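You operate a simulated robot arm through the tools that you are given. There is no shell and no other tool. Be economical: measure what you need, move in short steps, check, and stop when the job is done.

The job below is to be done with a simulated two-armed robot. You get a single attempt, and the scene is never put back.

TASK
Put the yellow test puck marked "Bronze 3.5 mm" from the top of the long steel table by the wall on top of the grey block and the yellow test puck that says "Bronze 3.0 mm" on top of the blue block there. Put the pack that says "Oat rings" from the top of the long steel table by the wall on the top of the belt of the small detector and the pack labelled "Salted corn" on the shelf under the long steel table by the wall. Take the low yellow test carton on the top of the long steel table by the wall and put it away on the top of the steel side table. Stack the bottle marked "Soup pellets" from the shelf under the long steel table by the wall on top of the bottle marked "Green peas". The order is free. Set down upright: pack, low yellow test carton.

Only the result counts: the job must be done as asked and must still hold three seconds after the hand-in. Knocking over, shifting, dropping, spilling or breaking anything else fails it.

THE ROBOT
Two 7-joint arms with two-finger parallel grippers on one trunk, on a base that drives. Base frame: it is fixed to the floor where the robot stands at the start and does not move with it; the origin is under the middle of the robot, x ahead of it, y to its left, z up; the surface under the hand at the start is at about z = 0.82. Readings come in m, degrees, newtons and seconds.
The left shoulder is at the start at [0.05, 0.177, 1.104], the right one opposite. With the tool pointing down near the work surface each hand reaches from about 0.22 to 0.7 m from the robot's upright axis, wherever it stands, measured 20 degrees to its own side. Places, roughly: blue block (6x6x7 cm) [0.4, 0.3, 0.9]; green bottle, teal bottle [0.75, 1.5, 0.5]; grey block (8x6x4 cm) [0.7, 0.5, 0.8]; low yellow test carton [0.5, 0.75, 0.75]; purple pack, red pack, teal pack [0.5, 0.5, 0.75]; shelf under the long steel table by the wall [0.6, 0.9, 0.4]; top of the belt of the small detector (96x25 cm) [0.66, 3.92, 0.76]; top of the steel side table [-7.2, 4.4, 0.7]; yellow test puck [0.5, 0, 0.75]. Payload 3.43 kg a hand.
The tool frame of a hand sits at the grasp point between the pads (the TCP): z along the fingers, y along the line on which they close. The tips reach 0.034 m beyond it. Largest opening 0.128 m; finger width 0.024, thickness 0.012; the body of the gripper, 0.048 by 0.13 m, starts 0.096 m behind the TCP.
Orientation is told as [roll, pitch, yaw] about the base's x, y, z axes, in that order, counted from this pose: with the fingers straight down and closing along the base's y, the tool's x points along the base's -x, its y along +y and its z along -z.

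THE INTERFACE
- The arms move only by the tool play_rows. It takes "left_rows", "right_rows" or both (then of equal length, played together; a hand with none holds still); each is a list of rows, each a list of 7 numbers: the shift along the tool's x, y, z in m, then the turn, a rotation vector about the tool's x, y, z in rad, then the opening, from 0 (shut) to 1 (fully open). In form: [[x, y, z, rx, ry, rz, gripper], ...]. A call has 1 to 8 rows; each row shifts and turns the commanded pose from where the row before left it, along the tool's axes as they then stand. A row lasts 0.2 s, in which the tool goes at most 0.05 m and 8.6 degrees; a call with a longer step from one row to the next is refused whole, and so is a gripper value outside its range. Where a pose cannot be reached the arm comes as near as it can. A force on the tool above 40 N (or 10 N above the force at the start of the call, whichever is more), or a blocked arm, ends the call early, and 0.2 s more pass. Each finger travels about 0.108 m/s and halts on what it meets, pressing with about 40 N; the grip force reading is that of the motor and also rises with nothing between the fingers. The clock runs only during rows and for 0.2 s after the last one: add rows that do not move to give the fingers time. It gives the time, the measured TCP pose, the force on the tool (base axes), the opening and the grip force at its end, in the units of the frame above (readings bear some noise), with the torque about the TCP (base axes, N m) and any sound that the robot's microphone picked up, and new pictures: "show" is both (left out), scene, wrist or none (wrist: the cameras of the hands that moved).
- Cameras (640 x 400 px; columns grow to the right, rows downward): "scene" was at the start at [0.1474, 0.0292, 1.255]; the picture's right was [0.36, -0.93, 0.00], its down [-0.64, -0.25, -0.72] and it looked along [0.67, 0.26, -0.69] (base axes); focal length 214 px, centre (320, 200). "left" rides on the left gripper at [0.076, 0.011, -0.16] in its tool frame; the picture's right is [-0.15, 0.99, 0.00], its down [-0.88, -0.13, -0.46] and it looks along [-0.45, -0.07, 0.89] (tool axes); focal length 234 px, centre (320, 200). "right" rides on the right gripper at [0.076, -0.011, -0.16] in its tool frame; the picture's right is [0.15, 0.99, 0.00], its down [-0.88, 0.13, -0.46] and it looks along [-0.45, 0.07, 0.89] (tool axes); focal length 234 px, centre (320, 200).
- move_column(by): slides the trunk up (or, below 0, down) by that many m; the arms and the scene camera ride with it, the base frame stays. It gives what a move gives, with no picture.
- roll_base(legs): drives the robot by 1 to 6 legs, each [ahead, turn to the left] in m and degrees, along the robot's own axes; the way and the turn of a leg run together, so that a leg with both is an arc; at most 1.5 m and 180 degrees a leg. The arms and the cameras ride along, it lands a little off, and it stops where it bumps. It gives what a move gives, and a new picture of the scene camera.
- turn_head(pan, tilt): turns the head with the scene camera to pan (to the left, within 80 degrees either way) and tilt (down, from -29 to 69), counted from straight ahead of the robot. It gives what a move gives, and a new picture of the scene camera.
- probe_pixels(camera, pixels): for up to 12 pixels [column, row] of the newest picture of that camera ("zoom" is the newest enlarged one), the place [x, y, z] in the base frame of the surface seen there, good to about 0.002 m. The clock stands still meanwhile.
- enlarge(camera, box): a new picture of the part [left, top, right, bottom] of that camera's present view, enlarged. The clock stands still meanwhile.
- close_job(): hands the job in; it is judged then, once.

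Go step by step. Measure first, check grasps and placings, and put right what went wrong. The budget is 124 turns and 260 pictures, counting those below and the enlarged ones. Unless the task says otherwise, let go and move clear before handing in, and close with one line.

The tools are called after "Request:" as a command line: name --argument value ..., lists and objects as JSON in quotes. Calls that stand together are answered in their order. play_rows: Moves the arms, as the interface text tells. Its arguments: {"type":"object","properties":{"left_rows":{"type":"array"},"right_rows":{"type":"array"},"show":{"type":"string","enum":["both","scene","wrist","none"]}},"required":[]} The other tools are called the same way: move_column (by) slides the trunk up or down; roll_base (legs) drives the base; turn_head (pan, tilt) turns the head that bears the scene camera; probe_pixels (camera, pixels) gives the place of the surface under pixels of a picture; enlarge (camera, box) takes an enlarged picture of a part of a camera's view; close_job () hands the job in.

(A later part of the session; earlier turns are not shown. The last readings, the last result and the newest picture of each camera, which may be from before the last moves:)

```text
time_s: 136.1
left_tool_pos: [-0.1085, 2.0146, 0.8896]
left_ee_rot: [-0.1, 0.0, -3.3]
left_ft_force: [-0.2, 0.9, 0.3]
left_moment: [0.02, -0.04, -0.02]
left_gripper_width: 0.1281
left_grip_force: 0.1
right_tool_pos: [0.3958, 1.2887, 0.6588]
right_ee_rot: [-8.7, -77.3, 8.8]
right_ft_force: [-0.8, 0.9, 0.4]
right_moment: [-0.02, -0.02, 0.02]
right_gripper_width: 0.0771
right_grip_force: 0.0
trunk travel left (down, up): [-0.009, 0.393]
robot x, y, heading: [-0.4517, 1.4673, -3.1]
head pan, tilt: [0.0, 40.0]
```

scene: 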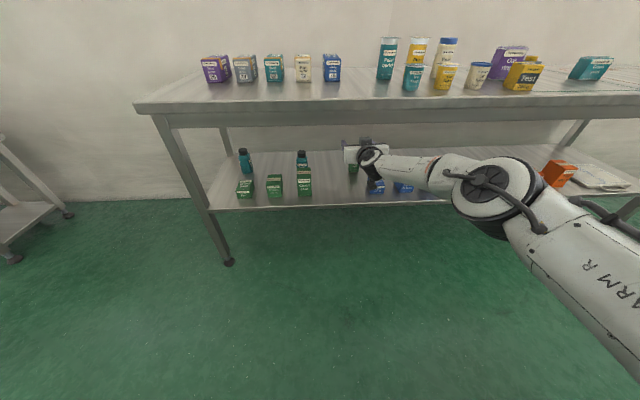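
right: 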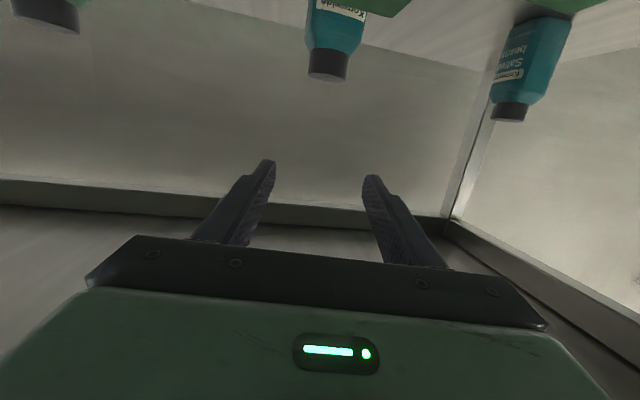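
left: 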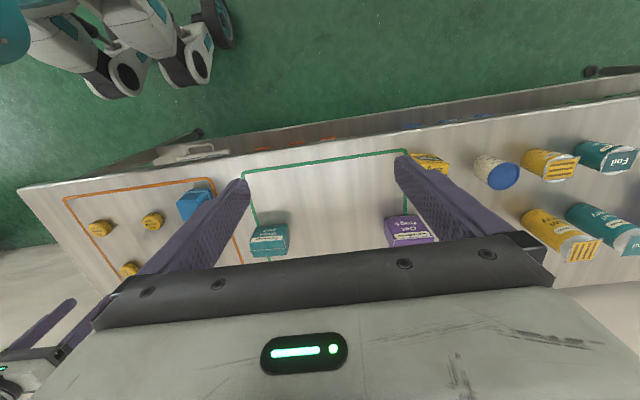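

Reached cleanly: (0.396,1.289,0.659), pointing straight ahead. Now try lowering 0.13 and levelling slightly.

Request:
play_rows --right_rows '[[0.0333, 0, 0, 0, -0.02, 0.0085, 0.6], [0.0333, 0, 0, 0, -0.02, 0.0085, 0.6], [0.0333, 0, 0, 0, -0.02, 0.0085, 0.6], [0.0333, 0, 0, 0, -0.02, 0.0085, 0.6], [0, 0, 0, 0, 0, 0, 0.6]]' --show "both"

```text
time_s: 137.2
left_tool_pos: [-0.1079, 2.0153, 0.8895]
left_ee_rot: [0.0, 0.0, -3.3]
left_ft_force: [-0.2, -0.2, -0.2]
left_moment: [0.01, 0.0, -0.03]
left_gripper_width: 0.128
left_grip_force: 0.0
right_tool_pos: [0.3832, 1.3267, 0.6007]
right_ee_rot: [-1.4, -80.2, 0.0]
right_ft_force: [-0.5, -0.4, 0.4]
right_moment: [-0.01, 0.01, -0.01]
right_gripper_width: 0.0769
right_grip_force: 0.0
right hand out of reach, approached as far as the arm can: row 1, 2, 3, 4
trunk travel left (down, up): [-0.009, 0.393]
robot x, y, heading: [-0.4559, 1.4673, -3.4]
head pan, tilt: [0.0, 40.0]
```

scene: 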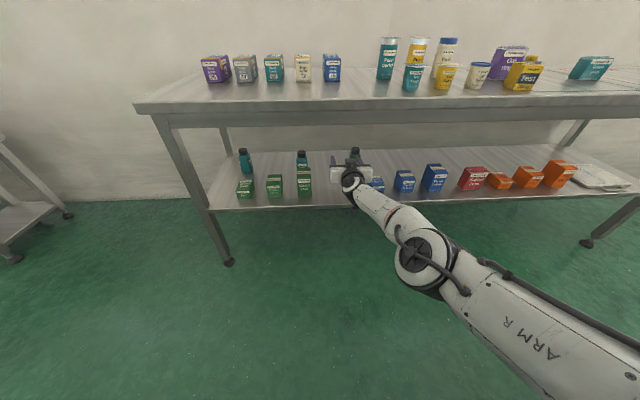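
right: 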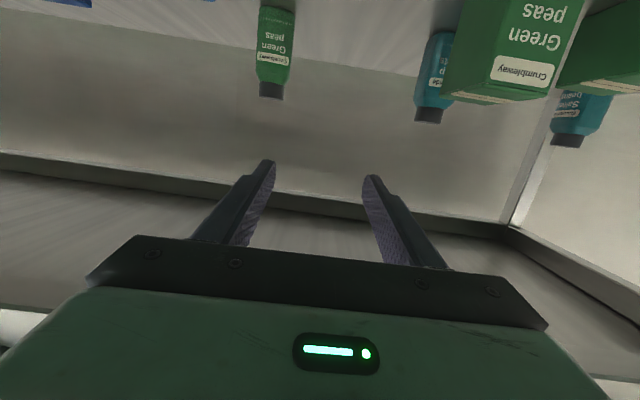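

α=80° is reachable at z≥0.60 (good for the stacking), but not at grasp height. New plan: take Soup with a ~55° tilt, set it on the tabletop front, regrip it level there, then stack. First set the hand to 55° tilt at ≈(0.24,1.51,0.54).

Request:
play_rows --right_rows '[[0.012, 0.0305, -0.03, 0, 0.073, 0, 0.6], [0.012, 0.0305, -0.028, 0, 0.073, 0, 0.6], [0.012, 0.0305, -0.025, 0, 0.073, 0, 0.6], [0.014, 0.0305, -0.02, 0, 0.073, 0, 0.6], [0.02, 0.0305, -0.015, 0, 0.073, 0, 0.6], [0.025, 0.0305, -0.01, 0, 0.073, 0, 0.6]]' --show "none"

```text
time_s: 138.7
left_tool_pos: [-0.1086, 2.0147, 0.889]
left_ee_rot: [-0.1, 0.0, -3.3]
left_ft_force: [-1.3, -0.3, 0.3]
left_moment: [0.01, -0.03, -0.04]
left_gripper_width: 0.1281
left_grip_force: 0.1
right_tool_pos: [0.2499, 1.5139, 0.54]
right_ee_rot: [-0.2, -56.9, 0.0]
right_ft_force: [-0.5, -0.1, 0.5]
right_moment: [-0.03, 0.02, -0.02]
right_gripper_width: 0.0768
right_grip_force: 0.0
right hand out of reach, approached as far as the arm can: row 1, 2
trunk travel left (down, up): [-0.009, 0.393]
robot x, y, heading: [-0.4525, 1.4668, -3.0]
head pan, tilt: [0.0, 40.0]
```

Reached. Drive forward 0.22 m (tips pass ~1.5 cm above the green pack).

Request:
roll_base --legs '[[0.22, 0]]'

Request:
play_rows --right_rows '[[0, 0, 0, 0, 0, 0, 0.6]]' --show "both"

```text
time_s: 140.3
left_tool_pos: [0.1157, 2.0025, 0.8889]
left_ee_rot: [-0.1, 0.0, -3.5]
left_ft_force: [1.0, 0.0, -0.1]
left_moment: [0.0, -0.01, -0.01]
left_gripper_width: 0.128
left_grip_force: 0.1
right_tool_pos: [0.47, 1.4986, 0.5399]
right_ee_rot: [0.0, -56.9, -0.3]
right_ft_force: [0.6, 0.8, 0.4]
right_moment: [-0.03, -0.01, 0.01]
right_gripper_width: 0.0767
right_grip_force: 0.1
trunk travel left (down, up): [-0.009, 0.393]
robot x, y, heading: [-0.2287, 1.4539, -3.4]
head pan, tilt: [0.0, 40.0]
```

scene: 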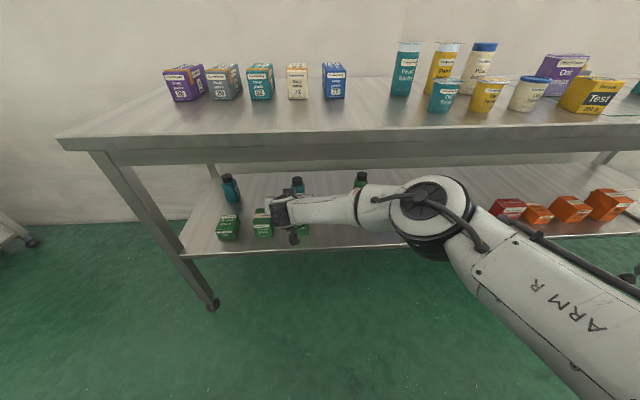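

```text
time_s: 140.8
left_tool_pos: [0.1143, 2.0013, 0.8909]
left_ee_rot: [0.0, 0.1, -3.4]
left_ft_force: [-0.2, -0.1, -0.8]
left_moment: [0.01, 0.01, -0.02]
left_gripper_width: 0.128
left_grip_force: 0.1
right_tool_pos: [0.4709, 1.4985, 0.5391]
right_ee_rot: [0.0, -56.8, -0.2]
right_ft_force: [0.5, -1.2, 0.5]
right_moment: [0.0, 0.01, 0.0]
right_gripper_width: 0.0768
right_grip_force: 0.0
trunk travel left (down, up): [-0.009, 0.393]
robot x, y, heading: [-0.2341, 1.452, -3.6]
head pan, tilt: [0.0, 40.0]
```

scene: 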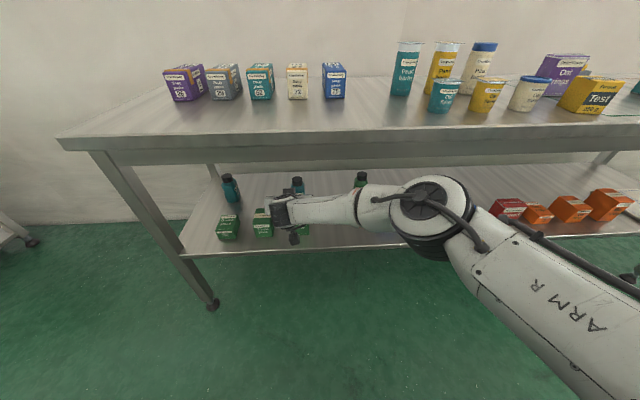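
right: 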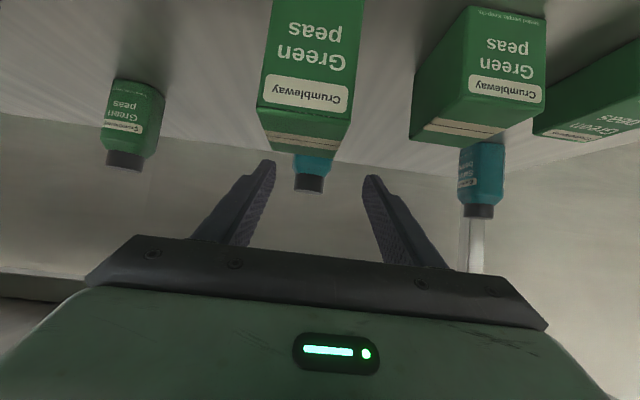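

The cap shows at (309,183) in the wrist view, centred between the fingers. Measure it again.

Request:
probe_pixels --camera "right" --pixels '[[309, 183], [297, 182], [321, 184], [308, 191], [305, 150], [348, 70], [262, 105], [340, 152], [265, 130]]'

```text
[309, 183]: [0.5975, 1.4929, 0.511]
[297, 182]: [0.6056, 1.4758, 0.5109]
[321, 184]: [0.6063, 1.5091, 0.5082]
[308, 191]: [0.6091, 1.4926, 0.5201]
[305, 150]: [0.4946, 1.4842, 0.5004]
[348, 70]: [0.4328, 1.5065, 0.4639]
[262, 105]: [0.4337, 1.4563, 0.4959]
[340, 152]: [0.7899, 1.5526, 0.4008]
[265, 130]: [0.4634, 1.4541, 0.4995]
```

Cap centre ≈(0.616,1.4925). Advance 0.105 level, then down-forward onto the cap.

Request:
play_rows --right_rows '[[-0.019, -0.003, 0.0294, 0, 0.023, 0, 0.6], [-0.0195, -0.003, 0.0288, 0, 0.023, 0, 0.6], [-0.02, 0, 0.0285, 0, 0.023, 0, 0.6], [0.0008, 0, 0.018, 0, 0, 0, 0.6], [0.0007, 0, 0.018, 0, 0, 0, 0.6], [0, 0, 0, 0, 0, 0, 0.6]]' --show "both"

```text
time_s: 142.3
left_tool_pos: [0.115, 2.0014, 0.8899]
left_ee_rot: [-0.1, 0.0, -3.5]
left_ft_force: [0.6, -0.2, -0.4]
left_moment: [-0.03, -0.03, -0.04]
left_gripper_width: 0.1279
left_grip_force: 0.0
right_tool_pos: [0.5197, 1.465, 0.5431]
right_ee_rot: [-0.8, -56.2, -2.0]
right_ft_force: [-0.3, 0.5, -0.1]
right_moment: [0.0, -0.05, -0.04]
right_gripper_width: 0.0769
right_grip_force: 0.0
right hand out of reach, approached as far as the arm can: row 2, 3, 4, 5
trunk travel left (down, up): [-0.009, 0.393]
robot x, y, heading: [-0.2298, 1.4517, -3.4]
head pan, tilt: [0.0, 40.0]
stopped in row 6 (right hand): the arm was blocked; the commanded pose is now the measured one
```

scene: 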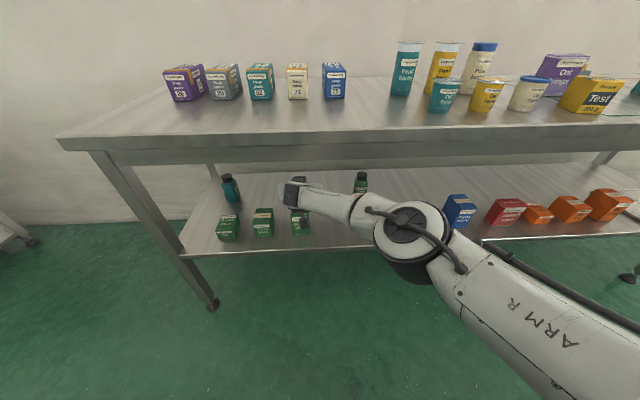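
right: 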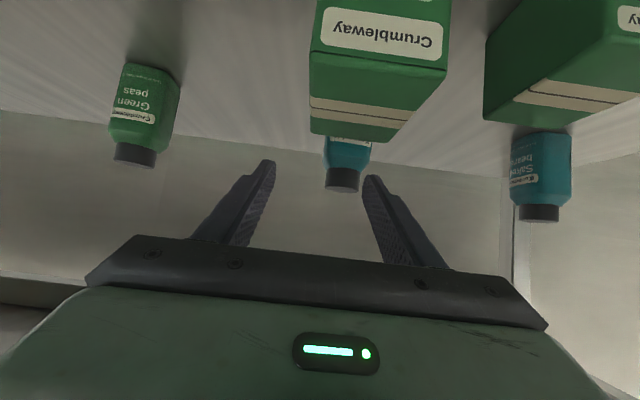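

The arm is at full stretch; realign y (−0.03 back, +0.03 left), then drive 0.09 forward.

Request:
play_rows --right_rows '[[0.0168, 0.016, -0.0249, -0.029, 0, -0.0196, 0.6], [0, 0.016, 0, 0, 0, 0, 0.6], [0, 0, 0, 0, 0, 0, 0.6]]' --show "none"

Request:
roll_base --legs '[[0.09, 0]]'

Request:
play_rows --right_rows '[[0, 0, 0, 0, 0, 0, 0.6]]' --show "wrist"

```text
time_s: 143.2
left_tool_pos: [0.1162, 2.0015, 0.8905]
left_ee_rot: [0.0, 0.0, -3.4]
left_ft_force: [-0.4, 0.9, 0.3]
left_moment: [0.01, 0.03, 0.02]
left_gripper_width: 0.1282
left_grip_force: 0.0
right_tool_pos: [0.4859, 1.5028, 0.5445]
right_ee_rot: [-0.7, -56.0, 0.3]
right_ft_force: [-0.2, 0.1, 1.0]
right_moment: [-0.01, -0.03, 0.02]
right_gripper_width: 0.077
right_grip_force: 0.0
trunk travel left (down, up): [-0.009, 0.393]
robot x, y, heading: [-0.2284, 1.4503, -3.6]
head pan, tilt: [0.0, 40.0]
```

```text
time_s: 144.2
left_tool_pos: [0.2017, 1.9975, 0.8897]
left_ee_rot: [0.0, -0.1, -3.5]
left_ft_force: [-0.1, 0.5, -0.4]
left_moment: [0.01, 0.01, 0.02]
left_gripper_width: 0.1281
left_grip_force: 0.0
right_tool_pos: [0.5749, 1.5005, 0.5432]
right_ee_rot: [-0.6, -56.0, 0.4]
right_ft_force: [-0.7, 0.2, -0.1]
right_moment: [-0.04, 0.02, 0.02]
right_gripper_width: 0.0768
right_grip_force: 0.0
trunk travel left (down, up): [-0.009, 0.393]
robot x, y, heading: [-0.142, 1.4498, -3.3]
head pan, tilt: [0.0, 40.0]
```

scene: 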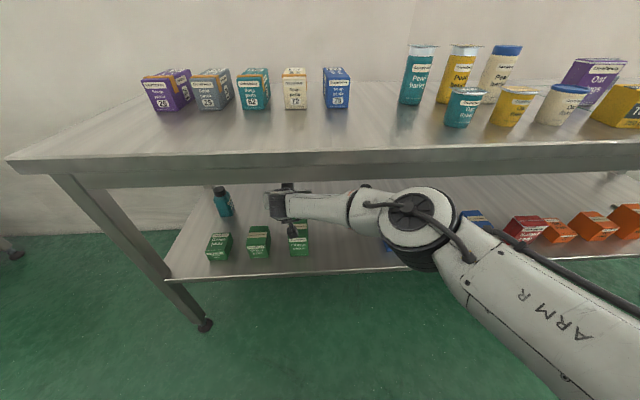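

```text
time_s: 144.7
left_tool_pos: [0.202, 1.9966, 0.8899]
left_ee_rot: [0.1, 0.0, -3.5]
left_ft_force: [1.0, 0.2, 0.8]
left_moment: [0.0, 0.0, -0.01]
left_gripper_width: 0.1278
left_grip_force: 0.0
right_tool_pos: [0.5743, 1.4998, 0.5438]
right_ee_rot: [-0.7, -56.0, 0.5]
right_ft_force: [-0.5, 0.3, 0.1]
right_moment: [-0.01, -0.01, 0.0]
right_gripper_width: 0.0768
right_grip_force: 0.1
trunk travel left (down, up): [-0.009, 0.393]
robot x, y, heading: [-0.1444, 1.4511, -3.3]
head pan, tilt: [0.0, 40.0]
```

right: 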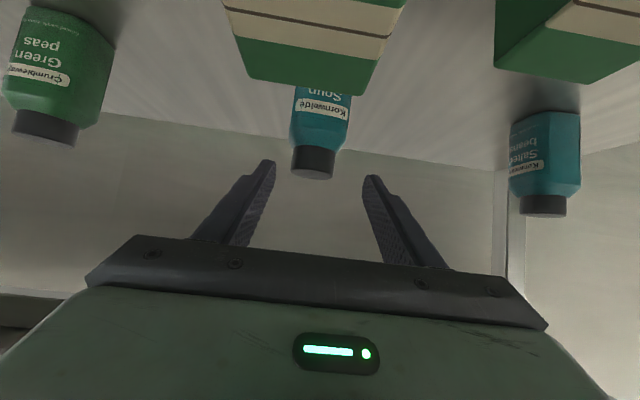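

Aligned. Make the final approach onto the cap.

Request:
play_rows --right_rows '[[0.0031, -0.0036, 0.0196, 0, 0, 0, 0.6], [0.0031, -0.0037, 0.0195, 0, 0, 0, 0.6], [0, 0, 0, 0, 0, 0, 0.6]]' --show "wrist"

```text
time_s: 145.7
left_tool_pos: [0.2023, 1.9975, 0.8904]
left_ee_rot: [0.0, 0.0, -3.4]
left_ft_force: [-0.3, -1.0, 0.6]
left_moment: [-0.02, -0.02, -0.03]
left_gripper_width: 0.128
left_grip_force: 0.1
right_tool_pos: [0.6076, 1.4555, 0.537]
right_ee_rot: [-1.4, -56.8, -2.0]
right_ft_force: [-0.8, 0.2, 0.0]
right_moment: [0.05, 0.02, -0.02]
right_gripper_width: 0.077
right_grip_force: 0.1
right hand out of reach, approached as far as the arm can: row 2
trunk travel left (down, up): [-0.009, 0.393]
robot x, y, heading: [-0.1419, 1.4456, -3.3]
head pan, tilt: [0.0, 40.0]
stopped in row 3 (right hand): the arm was blocked; the commanded pose is now the measured one
```

right: 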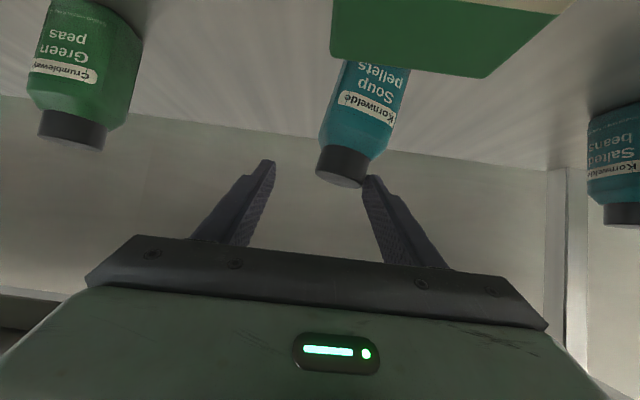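

At the reach edge the hand slid to y=1.455. Lift slightly, return to (0.56,1.50,0.56), then bring the base 0.07 closer.

Request:
play_rows --right_rows '[[-0.0166, 0, -0.0112, 0, 0, 0, 0.6], [0.0126, 0.0, -0.0187, 0, 0, 0, 0.6], [0.0126, 0.0225, -0.0187, -0.016, 0, -0.01, 0.6], [0.0, 0.0225, -0.005, -0.016, 0, -0.01, 0.6], [0, 0, 0, 0, 0, 0, 0.6]]' --show "none"

Request:
roll_base --legs '[[0.05, 0]]'

Request:
play_rows --right_rows '[[0, 0, 0, 0, 0, 0, 0.6]]' --show "wrist"

```text
time_s: 146.8
left_tool_pos: [0.2027, 1.997, 0.8896]
left_ee_rot: [0.0, 0.0, -3.3]
left_ft_force: [0.6, -0.3, 0.9]
left_moment: [0.05, -0.02, 0.01]
left_gripper_width: 0.1281
left_grip_force: 0.1
right_tool_pos: [0.5578, 1.5089, 0.5607]
right_ee_rot: [-1.2, -56.7, 0.3]
right_ft_force: [0.8, 0.5, -0.4]
right_moment: [-0.01, -0.01, 0.0]
right_gripper_width: 0.0767
right_grip_force: 0.1
trunk travel left (down, up): [-0.009, 0.393]
robot x, y, heading: [-0.1415, 1.4513, -3.4]
head pan, tilt: [0.0, 40.0]
```

```text
time_s: 147.8
left_tool_pos: [0.2516, 1.994, 0.8892]
left_ee_rot: [0.0, 0.1, -3.3]
left_ft_force: [-0.5, 0.8, 0.8]
left_moment: [0.02, -0.03, 0.02]
left_gripper_width: 0.1278
left_grip_force: 0.1
right_tool_pos: [0.6067, 1.5054, 0.5606]
right_ee_rot: [-1.2, -56.6, 0.3]
right_ft_force: [-0.8, -0.9, -0.3]
right_moment: [-0.01, -0.03, 0.0]
right_gripper_width: 0.0766
right_grip_force: 0.0
trunk travel left (down, up): [-0.009, 0.393]
robot x, y, heading: [-0.0918, 1.4441, -3.4]
head pan, tilt: [0.0, 40.0]
```

scene: 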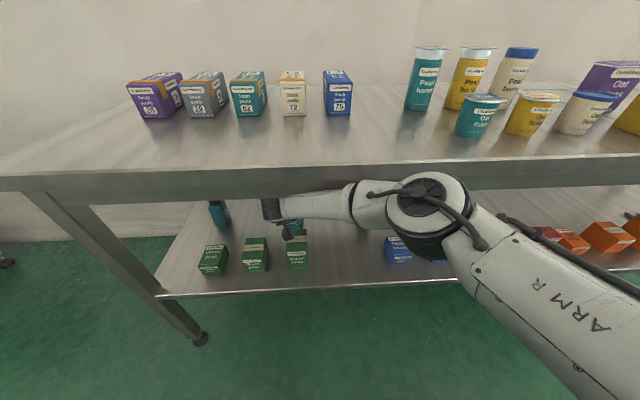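

```text
time_s: 148.2
left_tool_pos: [0.2522, 1.9934, 0.8896]
left_ee_rot: [0.1, 0.1, -3.4]
left_ft_force: [0.1, -0.8, -0.2]
left_moment: [0.0, -0.01, 0.0]
left_gripper_width: 0.1281
left_grip_force: 0.0
right_tool_pos: [0.6064, 1.5049, 0.5602]
right_ee_rot: [-1.2, -56.7, 0.4]
right_ft_force: [0.5, -0.6, 0.8]
right_moment: [-0.01, -0.02, 0.02]
right_gripper_width: 0.0768
right_grip_force: 0.0
trunk travel left (down, up): [-0.009, 0.393]
robot x, y, heading: [-0.0939, 1.447, -3.3]
head pan, tilt: [0.0, 40.0]
```

right: 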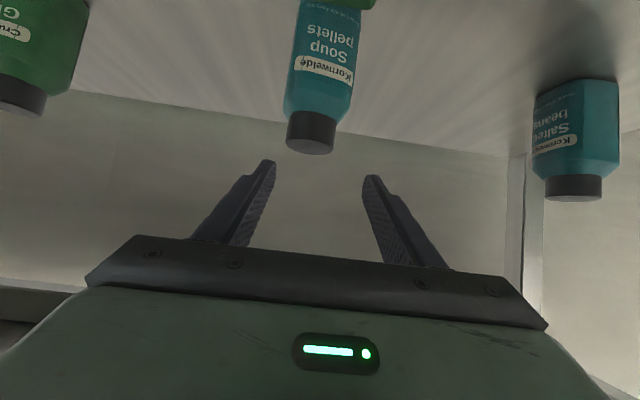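

Base closer now; the bottle stands centred-ish at (312,140). Shift −12 mm in y and lower onto the cap.

Request:
play_rows --right_rows '[[0, -0.0125, 0, -0.012, 0, 0.017, 0.6], [0.0187, 0, 0.0108, 0, 0, 0, 0.6], [0.0187, 0, 0.0108, 0, 0, 0, 0.6], [0, 0, 0, 0, 0, 0, 0.6]]' --show "wrist"

```text
time_s: 149.2
left_tool_pos: [0.2502, 1.9939, 0.8898]
left_ee_rot: [0.0, 0.0, -3.4]
left_ft_force: [0.2, 0.2, -1.1]
left_moment: [0.0, -0.01, -0.01]
left_gripper_width: 0.1281
left_grip_force: 0.1
right_tool_pos: [0.6028, 1.4938, 0.5163]
right_ee_rot: [1.0, -56.9, -1.4]
right_ft_force: [-1.0, -0.8, 0.3]
right_moment: [-0.01, -0.02, 0.02]
right_gripper_width: 0.077
right_grip_force: 0.0
trunk travel left (down, up): [-0.009, 0.393]
robot x, y, heading: [-0.0886, 1.4475, -3.4]
head pan, tilt: [0.0, 40.0]
```

right: 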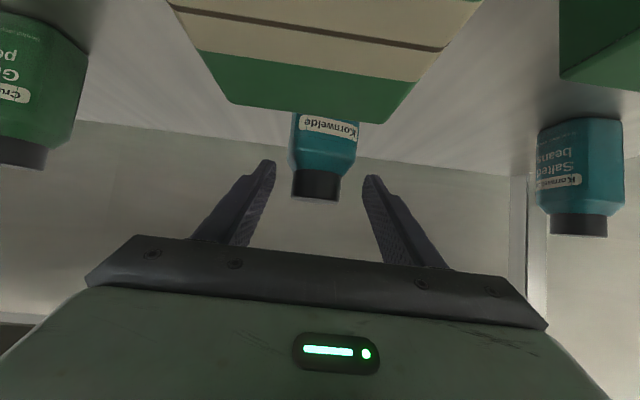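

Cap is between the finger ends. Close and lift 2 cm.

Request:
play_rows --right_rows '[[0, 0, 0, 0, 0, 0, 0.2], [0, 0, 0, 0, 0, 0, 0], [0, 0, 0, 0, 0, 0, 0], [-0.0084, 0, -0.0055, 0, 0, 0, 0], [-0.0083, 0, -0.0055, 0, 0, 0, 0], [0, 0, 0, 0, 0, 0, 0]]' --show "wrist"

```text
time_s: 150.6
left_tool_pos: [0.2514, 1.9949, 0.8903]
left_ee_rot: [0.0, 0.0, -3.4]
left_ft_force: [-0.8, 0.3, -1.0]
left_moment: [-0.03, 0.05, -0.01]
left_gripper_width: 0.128
left_grip_force: 0.1
right_tool_pos: [0.6042, 1.4925, 0.5358]
right_ee_rot: [1.1, -56.7, -1.4]
right_ft_force: [-0.2, -0.5, -2.9]
right_moment: [0.0, 0.01, 0.0]
right_gripper_width: 0.0475
right_grip_force: 40.5
trunk travel left (down, up): [-0.009, 0.393]
robot x, y, heading: [-0.0918, 1.4461, -3.4]
head pan, tilt: [0.0, 40.0]
```

right: 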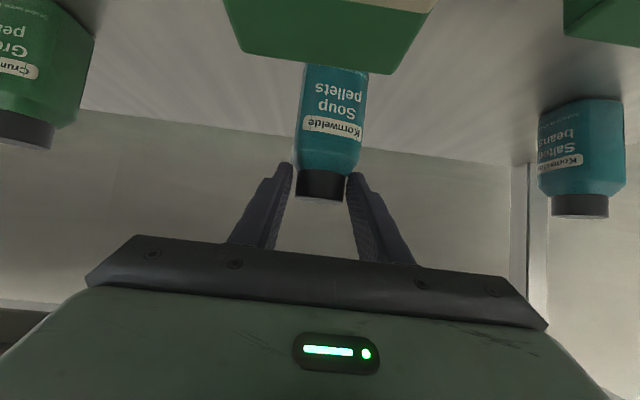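

Held (0.3 kg). Move right 0.16 to the gap (y≈1.333).

Request:
play_rows --right_rows '[[0, -0.032, 0, 0, 0, 0, 0], [0, -0.032, 0, 0, 0, 0, 0], [0, -0.032, 0, 0, 0, 0, 0], [0, -0.032, 0, 0, 0, 0, 0], [0, -0.032, 0, 0, 0, 0, 0], [0, 0, 0, 0, 0, 0, 0]]' --show "both"

```text
time_s: 152.0
left_tool_pos: [0.2516, 1.9946, 0.8898]
left_ee_rot: [0.0, 0.1, -3.4]
left_ft_force: [0.6, 0.1, 0.4]
left_moment: [0.0, -0.01, 0.02]
left_gripper_width: 0.1281
left_grip_force: 0.1
right_tool_pos: [0.6001, 1.3317, 0.534]
right_ee_rot: [1.1, -56.7, -1.5]
right_ft_force: [-0.5, 0.6, -1.8]
right_moment: [0.01, 0.03, 0.02]
right_gripper_width: 0.0476
right_grip_force: 40.2
trunk travel left (down, up): [-0.009, 0.393]
robot x, y, heading: [-0.092, 1.445, -3.5]
head pan, tilt: [0.0, 40.0]
```

scene: 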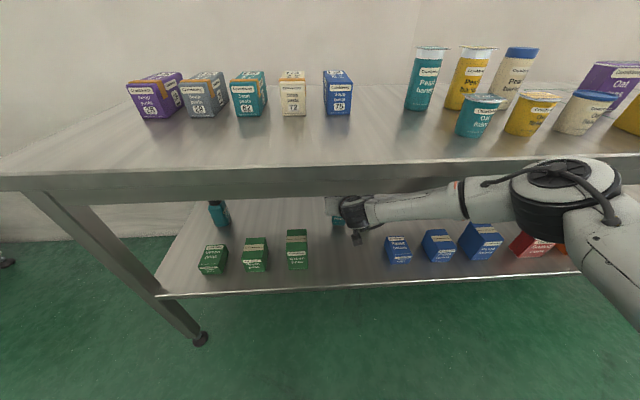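
right: 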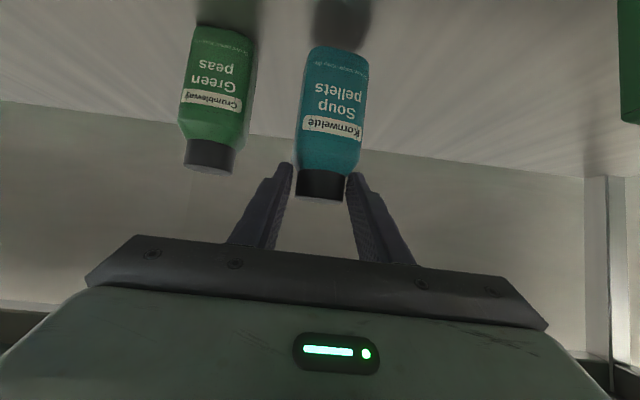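

Bottle is free in the gap. Drive straight back 0.38 m to bring it out.

Request:
roll_base --legs '[[-0.38, 0]]'

Request:
move_column --by 0.39

Request:
play_rows --right_rows '[[-0.025, 0, -0.0165, 0, 0, 0, 0], [-0.025, 0, -0.0165, 0, 0, 0, 0], [-0.025, 0, -0.0165, 0, 0, 0, 0], [0, 0, 0, 0, 0, 0, 0]]' --show "scene"

```text
time_s: 154.3
left_tool_pos: [-0.118, 2.0152, 0.8907]
left_ee_rot: [0.0, 0.0, -3.5]
left_ft_force: [0.7, -1.3, 1.0]
left_moment: [0.02, 0.01, 0.0]
left_gripper_width: 0.1279
left_grip_force: 0.0
right_tool_pos: [0.2305, 1.3527, 0.5347]
right_ee_rot: [1.0, -56.8, -1.6]
right_ft_force: [-1.0, 0.9, -1.4]
right_moment: [-0.02, 0.04, 0.01]
right_gripper_width: 0.0474
right_grip_force: 39.9
trunk travel left (down, up): [-0.009, 0.393]
robot x, y, heading: [-0.4645, 1.4689, -3.7]
head pan, tilt: [0.0, 40.0]
```

scene: 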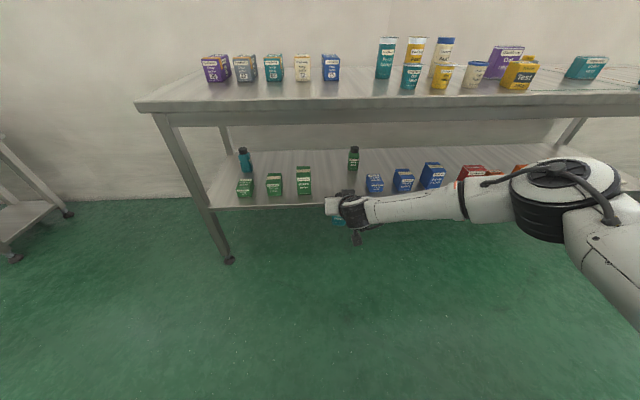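

```text
time_s: 158.1
left_tool_pos: [-0.1187, 2.015, 1.2803]
left_ee_rot: [0.0, 0.0, -3.5]
left_ft_force: [0.2, -0.7, 0.2]
left_moment: [0.03, 0.01, -0.03]
left_gripper_width: 0.128
left_grip_force: 0.0
right_tool_pos: [0.2308, 1.3516, 0.9238]
right_ee_rot: [1.1, -56.8, -1.6]
right_ft_force: [0.0, 0.2, -2.0]
right_moment: [0.01, 0.02, -0.01]
right_gripper_width: 0.0474
right_grip_force: 39.8
trunk travel left (down, up): [-0.399, 0.003]
robot x, y, heading: [-0.4637, 1.4701, -3.4]
head pan, tilt: [0.0, 40.0]
```

```text
time_s: 159.1
left_tool_pos: [-0.1178, 2.0151, 1.2809]
left_ee_rot: [0.0, 0.0, -3.5]
left_ft_force: [-0.3, 0.2, 0.0]
left_moment: [0.04, 0.0, -0.02]
left_gripper_width: 0.1282
left_grip_force: 0.0
right_tool_pos: [0.2306, 1.353, 1.0145]
right_ee_rot: [1.0, -56.7, -1.5]
right_ft_force: [0.3, -0.4, -1.8]
right_moment: [-0.03, 0.06, -0.01]
right_gripper_width: 0.0472
right_grip_force: 40.1
trunk travel left (down, up): [-0.399, 0.003]
robot x, y, heading: [-0.4595, 1.4664, -3.6]
head pan, tilt: [0.0, 40.0]
```

scene: 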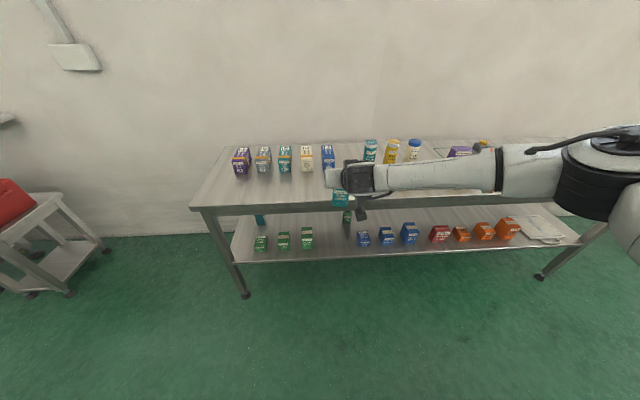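

Bottle is clear at z≈0.90. Drive forward 0.22 and lower it onto the free tabletop at ≈(0.46,1.34).

Request:
roll_base --legs '[[0.22, 0]]'

Request:
play_rows --right_rows '[[0.0217, 0, 0.0142, 0, 0, 0, 0], [0.0217, 0, 0.0142, 0, 0, 0, 0], [0.0185, 0, 0.0121, 0, 0, 0, 0], [0, 0, 0, 0, 0, 0, 0]]' --show "wrist"

```text
time_s: 160.8
left_tool_pos: [0.0979, 2.0035, 1.2786]
left_ee_rot: [0.0, 0.0, -3.4]
left_ft_force: [1.2, -1.3, -1.5]
left_moment: [0.0, 0.05, -0.01]
left_gripper_width: 0.128
left_grip_force: 0.0
right_tool_pos: [0.4469, 1.3418, 1.0145]
right_ee_rot: [1.0, -56.7, -1.4]
right_ft_force: [0.6, 0.4, -2.8]
right_moment: [0.02, 0.02, 0.02]
right_gripper_width: 0.0472
right_grip_force: 40.0
trunk travel left (down, up): [-0.399, 0.003]
robot x, y, heading: [-0.2459, 1.4511, -3.1]
head pan, tilt: [0.0, 40.0]
```

scene: 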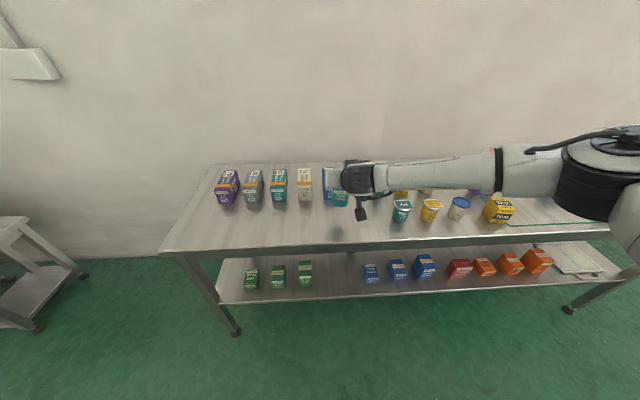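

```text
time_s: 161.8
left_tool_pos: [0.098, 2.0028, 1.2802]
left_ee_rot: [0.0, 0.0, -3.4]
left_ft_force: [0.4, 0.1, -0.4]
left_moment: [-0.01, -0.02, 0.0]
left_gripper_width: 0.1281
left_grip_force: 0.0
right_tool_pos: [0.447, 1.3428, 0.9411]
right_ee_rot: [1.0, -56.7, -1.5]
right_ft_force: [-0.2, 0.1, -1.9]
right_moment: [-0.01, 0.05, -0.04]
right_gripper_width: 0.0473
right_grip_force: 40.0
trunk travel left (down, up): [-0.399, 0.003]
robot x, y, heading: [-0.2459, 1.4547, -3.5]
head pan, tilt: [0.0, 40.0]
```

right: 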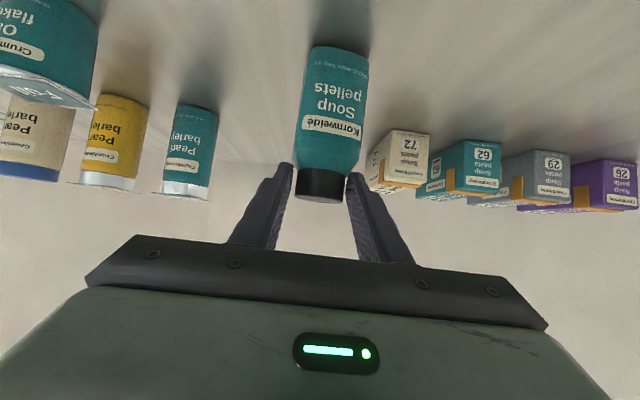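

Just above the table. Lower 6 mm, release, and retreat along the tool axis.

Request:
play_rows --right_rows '[[0.0046, 0, 0.003, 0, 0, 0, 0], [0, 0, 0, 0, 0, 0, 0], [0, 0, 0, 0, 0, 0, 0.75], [0, 0, 0, 0, 0, 0, 0.75], [0, 0, -0.03, 0, 0, 0, 0.75], [0, 0, -0.04, 0, 0, 0, 0.75], [0, 0, -0.04, 0, 0, 0, 0.75]]' --show "wrist"

Request:
roll_base --legs '[[-0.1, 0]]'

Request:
move_column --by -0.17

Request:
play_rows --right_rows '[[-0.02, 0, -0.01, 0, -0.12, 0, 0.75], [-0.02, 0, -0.005, 0, -0.12, 0, 0.75], [-0.02, 0, 0, 0, -0.12, 0, 0.75], [-0.02, 0, 0, 0, -0.1, 0, 0.75], [0, 0, 0, 0, 0, 0, 0.75]]' --show "both"

```text
time_s: 163.4
left_tool_pos: [0.096, 2.0031, 1.2804]
left_ee_rot: [0.0, -0.2, -3.3]
left_ft_force: [-0.5, -0.2, 0.1]
left_moment: [0.01, -0.02, 0.01]
left_gripper_width: 0.1279
left_grip_force: 0.0
right_tool_pos: [0.3536, 1.3435, 0.9941]
right_ee_rot: [0.9, -56.8, -1.3]
right_ft_force: [-0.3, 0.1, 0.2]
right_moment: [0.01, -0.01, 0.03]
right_gripper_width: 0.0961
right_grip_force: 0.0
trunk travel left (down, up): [-0.399, 0.003]
robot x, y, heading: [-0.2489, 1.4545, -3.1]
head pan, tilt: [0.0, 40.0]
```

right: 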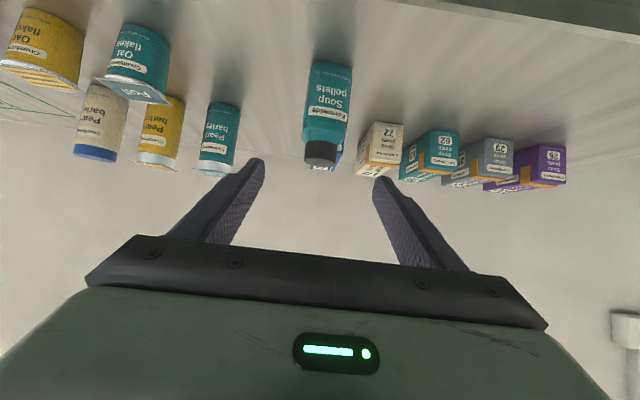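

```text
time_s: 164.5
left_tool_pos: [-0.0016, 2.0097, 1.2798]
left_ee_rot: [0.0, -0.1, -3.3]
left_ft_force: [-0.8, -0.6, -0.8]
left_moment: [-0.04, -0.01, -0.02]
left_gripper_width: 0.128
left_grip_force: 0.1
right_tool_pos: [0.2554, 1.3508, 0.9942]
right_ee_rot: [1.0, -56.9, -1.4]
right_ft_force: [0.1, -0.2, 1.2]
right_moment: [0.01, 0.0, 0.03]
right_gripper_width: 0.0961
right_grip_force: 0.1
trunk travel left (down, up): [-0.399, 0.003]
robot x, y, heading: [-0.344, 1.4643, -3.0]
head pan, tilt: [0.0, 40.0]
```

scene: 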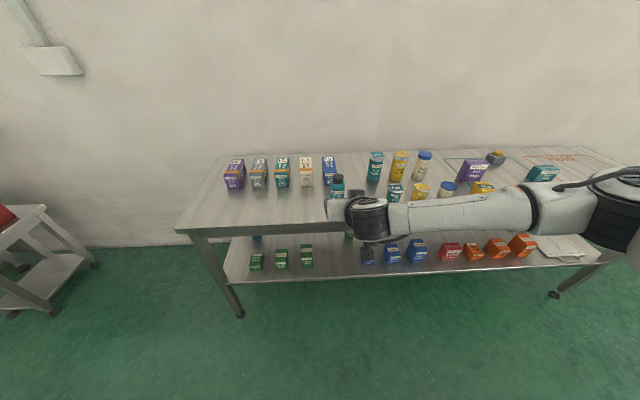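

```text
time_s: 166.4
left_tool_pos: [-0.0014, 2.0086, 1.1101]
left_ee_rot: [0.0, 0.0, -3.3]
left_ft_force: [-0.3, 0.1, 0.1]
left_moment: [0.0, -0.02, -0.02]
left_gripper_width: 0.1282
left_grip_force: 0.1
right_tool_pos: [0.2566, 1.351, 0.8244]
right_ee_rot: [1.0, -56.7, -1.4]
right_ft_force: [0.0, -0.4, -0.4]
right_moment: [-0.02, -0.01, 0.0]
right_gripper_width: 0.0962
right_grip_force: 0.0
trunk travel left (down, up): [-0.229, 0.173]
robot x, y, heading: [-0.3437, 1.4561, -3.3]
head pan, tilt: [0.0, 40.0]
```

```text
time_s: 167.6
left_tool_pos: [-0.001, 2.0094, 1.1105]
left_ee_rot: [-0.1, 0.0, -3.3]
left_ft_force: [0.6, 0.3, -0.3]
left_moment: [0.01, -0.02, 0.01]
left_gripper_width: 0.128
left_grip_force: 0.1
right_tool_pos: [0.2751, 1.3627, 0.9111]
right_ee_rot: [4.1, -82.9, -5.0]
right_ft_force: [-0.3, -0.1, -1.0]
right_moment: [0.02, -0.01, -0.01]
right_gripper_width: 0.096
right_grip_force: 0.1
right hand out of reach, approached as far as the arm can: row 4
trunk travel left (down, up): [-0.229, 0.173]
robot x, y, heading: [-0.3446, 1.4619, -3.5]
head pan, tilt: [0.0, 40.0]
```

scene: 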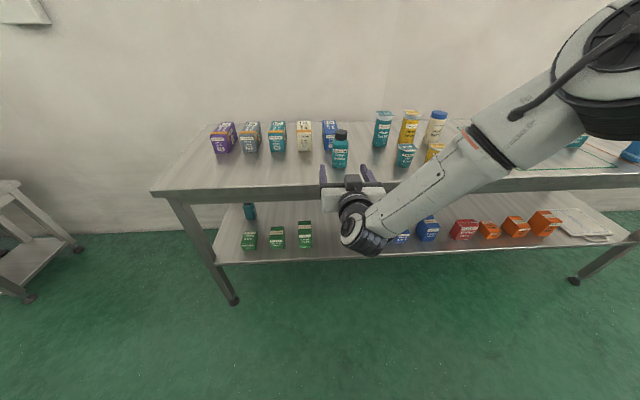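
right: 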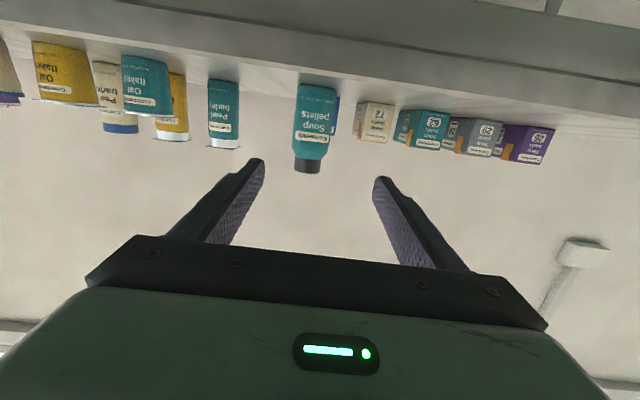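

Level (83°) and facing the bottle at (312,130). Measure it.

Request:
probe_pixels --camera "right" --pixels '[[307, 165], [296, 165], [318, 166], [312, 120], [298, 120], [333, 120], [306, 172], [304, 150]]'

```text
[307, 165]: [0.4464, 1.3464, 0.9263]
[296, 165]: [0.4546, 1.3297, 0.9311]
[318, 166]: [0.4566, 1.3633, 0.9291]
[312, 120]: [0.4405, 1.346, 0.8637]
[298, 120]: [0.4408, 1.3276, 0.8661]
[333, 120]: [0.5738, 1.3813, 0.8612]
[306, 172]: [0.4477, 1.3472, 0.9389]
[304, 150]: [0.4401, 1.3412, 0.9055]
```

Bottle axis ≈(0.465,1.3465). Drive forward 0.185, then lower 13 mm.

Request:
roll_base --legs '[[0.185, 0]]'

Request:
play_rows --right_rows '[[0.0129, -0.004, 0.0016, 0, 0, 0, 0.75], [0, 0, 0, 0, 0, 0, 0.75]]' --show "wrist"

```text
time_s: 169.2
left_tool_pos: [0.1816, 1.9972, 1.11]
left_ee_rot: [0.0, 0.0, -3.4]
left_ft_force: [0.1, -0.7, 0.2]
left_moment: [0.01, 0.03, 0.01]
left_gripper_width: 0.1282
left_grip_force: 0.1
right_tool_pos: [0.4553, 1.3505, 0.911]
right_ee_rot: [3.9, -82.9, -5.0]
right_ft_force: [0.3, -0.7, 0.6]
right_moment: [0.02, -0.01, 0.0]
right_gripper_width: 0.0959
right_grip_force: 0.2
trunk travel left (down, up): [-0.229, 0.173]
robot x, y, heading: [-0.163, 1.4478, -3.5]
head pan, tilt: [0.0, 40.0]
```

scene: 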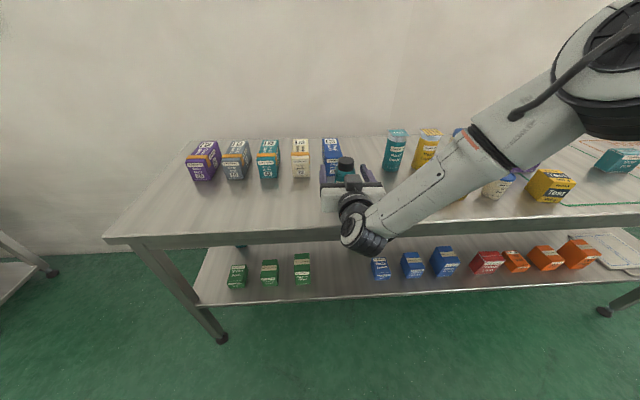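

```text
time_s: 169.8
left_tool_pos: [0.1818, 1.9986, 1.1109]
left_ee_rot: [0.0, 0.0, -3.4]
left_ft_force: [-0.4, 1.0, 0.5]
left_moment: [-0.03, -0.01, -0.04]
left_gripper_width: 0.1277
left_grip_force: 0.1
right_tool_pos: [0.4547, 1.3522, 0.9005]
right_ee_rot: [3.6, -82.6, -4.9]
right_ft_force: [0.5, 0.0, -0.4]
right_moment: [-0.03, 0.0, 0.0]
right_gripper_width: 0.0959
right_grip_force: 0.2
right hand out of reach, approached as far as the arm can: row 1
trunk travel left (down, up): [-0.229, 0.173]
robot x, y, heading: [-0.1616, 1.4496, -3.3]
head pan, tilt: [0.0, 40.0]
```

right: 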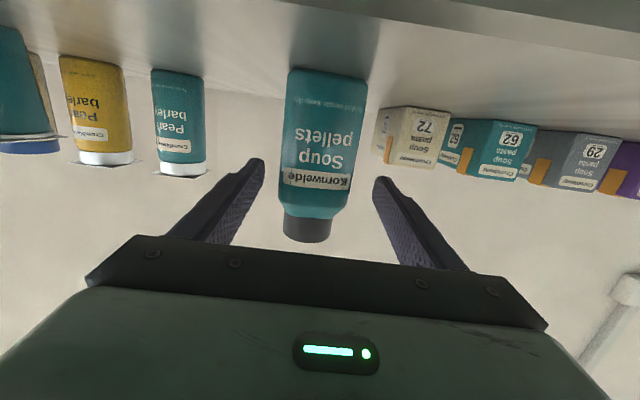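

Bottle between the fingers. Centre 5 mm, close and lift 5 cm.

Request:
play_rows --right_rows '[[0, -0.005, 0, 0, 0, 0, 0.75], [0, 0, 0, 0, 0, 0, 0], [0, 0, 0, 0, 0, 0, 0], [0, 0, 0, 0, 0, 0, 0], [-0.025, 0, -0.003, 0, 0, 0, 0], [-0.025, 0, -0.003, 0, 0, 0, 0], [0, 0, 0, 0, 0, 0, 0]]' --show "wrist"

Request:
roll_base --legs '[[-0.36, 0]]'

Request:
play_rows --right_rows '[[0, -0.01, 0.036, 0, 0, 0, 0], [0, -0.01, 0.036, 0, 0, 0, 0], [0, -0.01, 0.036, 0, 0, 0, 0], [0, -0.01, 0.036, 0, 0, 0, 0], [0, -0.01, 0.036, 0, 0, 0, 0], [0, 0, 0, 0, 0, 0, 0]]' --show "wrist"

```text
time_s: 171.4
left_tool_pos: [0.1809, 1.9988, 1.1105]
left_ee_rot: [-0.1, 0.1, -3.3]
left_ft_force: [-0.6, -0.2, 0.2]
left_moment: [-0.02, -0.02, 0.01]
left_gripper_width: 0.128
left_grip_force: 0.1
right_tool_pos: [0.4543, 1.3498, 0.9527]
right_ee_rot: [3.8, -82.8, -4.8]
right_ft_force: [0.6, 0.6, -1.5]
right_moment: [0.0, 0.05, 0.03]
right_gripper_width: 0.0502
right_grip_force: 40.0
right hand out of reach, approached as far as the arm can: row 1
trunk travel left (down, up): [-0.229, 0.173]
robot x, y, heading: [-0.1615, 1.4504, -3.4]
head pan, tilt: [0.0, 40.0]
```

right: 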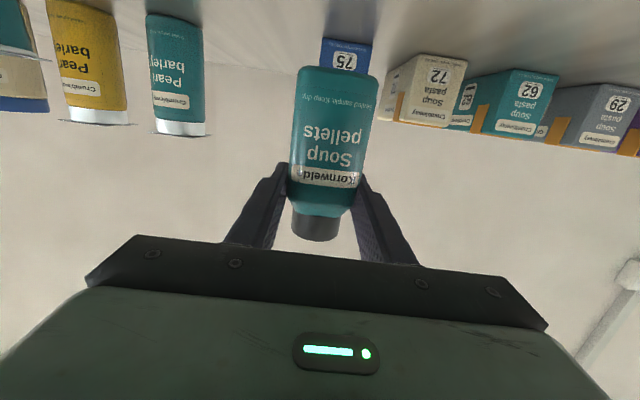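

```text
time_s: 173.6
left_tool_pos: [-0.167, 2.0193, 1.11]
left_ee_rot: [0.0, 0.0, -3.7]
left_ft_force: [0.0, 0.0, 0.0]
left_moment: [0.02, -0.04, -0.02]
left_gripper_width: 0.1281
left_grip_force: 0.0
right_tool_pos: [0.1041, 1.3703, 0.954]
right_ee_rot: [4.1, -82.9, -5.2]
right_ft_force: [-0.5, 0.1, -1.2]
right_moment: [0.01, -0.02, -0.01]
right_gripper_width: 0.0504
right_grip_force: 39.5
trunk travel left (down, up): [-0.229, 0.173]
robot x, y, heading: [-0.5125, 1.4694, -3.8]
head pan, tilt: [0.0, 40.0]
```

scene: 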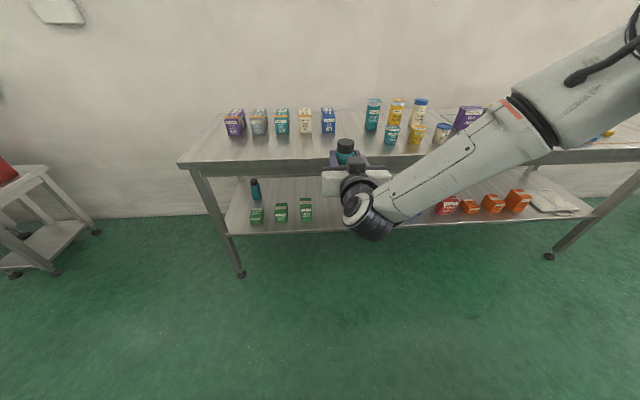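

```text
time_s: 175.0
left_tool_pos: [-0.1669, 2.0179, 1.11]
left_ee_rot: [0.1, 0.0, -3.6]
left_ft_force: [-0.4, 0.7, 0.0]
left_moment: [-0.03, 0.01, 0.04]
left_gripper_width: 0.1282
left_grip_force: 0.0
right_tool_pos: [0.2714, 1.333, 0.9398]
right_ee_rot: [2.8, -82.3, -4.6]
right_ft_force: [0.2, -0.9, -2.1]
right_moment: [0.02, 0.02, -0.03]
right_gripper_width: 0.0503
right_grip_force: 40.2
right hand out of reach, approached as far as the arm can: row 3, 4, 5
trunk travel left (down, up): [-0.229, 0.173]
robot x, y, heading: [-0.5127, 1.4692, -3.5]
head pan, tilt: [0.0, 40.0]
```

right: 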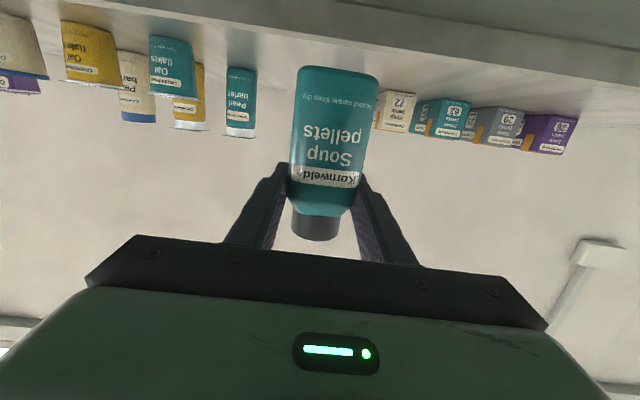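

Held well. Lower the trunk fully, then bring the hand to z≈0.615, y≈1.25.

Request:
move_column --by -0.228

Request:
play_rows --right_rows '[[0.012, -0.021, 0.018, 0, 0, 0, 0], [0.02, -0.021, 0.018, 0, 0, 0, 0], [0.025, -0.021, 0.018, 0, 0, 0, 0], [0.025, -0.021, 0.012, 0, 0, 0, 0], [0.018, 0, 0.01, 0, 0, 0, 0], [0, 0, 0, 0, 0, 0, 0]]' --show "both"

```text
time_s: 177.4
left_tool_pos: [-0.1683, 2.0188, 0.881]
left_ee_rot: [0.0, -0.1, -3.7]
left_ft_force: [0.4, 0.6, 0.6]
left_moment: [-0.02, -0.01, 0.03]
left_gripper_width: 0.1282
left_grip_force: 0.0
right_tool_pos: [0.2714, 1.3324, 0.7126]
right_ee_rot: [3.0, -82.3, -4.5]
right_ft_force: [-0.1, -0.3, -2.1]
right_moment: [0.01, 0.06, -0.01]
right_gripper_width: 0.0503
right_grip_force: 39.8
trunk travel left (down, up): [-0.001, 0.401]
robot x, y, heading: [-0.5146, 1.4707, -3.4]
head pan, tilt: [0.0, 40.0]
```

```text
time_s: 178.8
left_tool_pos: [-0.1679, 2.0188, 0.8803]
left_ee_rot: [0.1, 0.0, -3.7]
left_ft_force: [0.6, -1.0, -1.0]
left_moment: [0.01, 0.01, 0.01]
left_gripper_width: 0.1278
left_grip_force: 0.1
right_tool_pos: [0.2771, 1.3265, 0.7077]
right_ee_rot: [2.4, -82.0, -4.3]
right_ft_force: [0.0, -0.5, -1.3]
right_moment: [-0.02, 0.02, -0.01]
right_gripper_width: 0.0501
right_grip_force: 40.0
right hand out of reach, approached as far as the arm can: row 1, 2, 3, 4, 5
trunk travel left (down, up): [-0.001, 0.401]
robot x, y, heading: [-0.5152, 1.4735, -3.7]
head pan, tilt: [0.0, 40.0]
```

scene: 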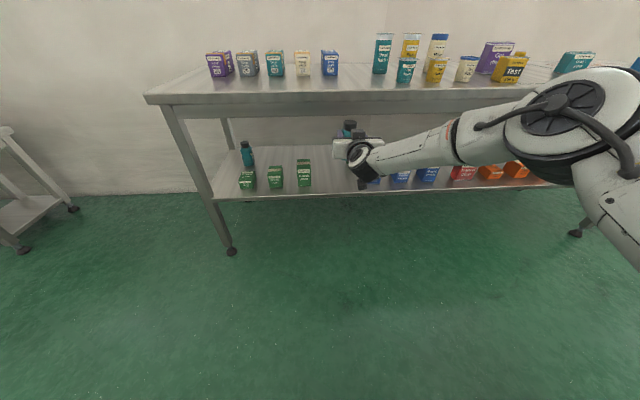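
right: 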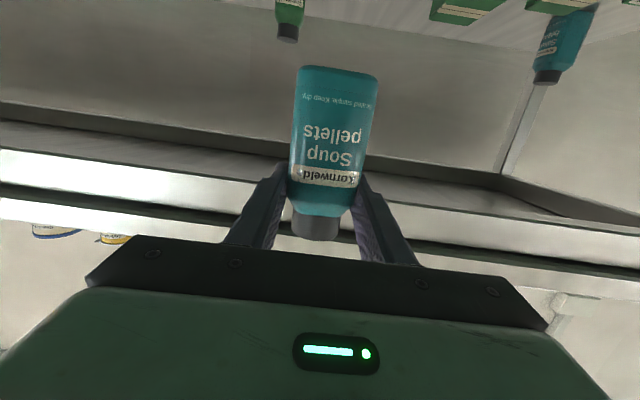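

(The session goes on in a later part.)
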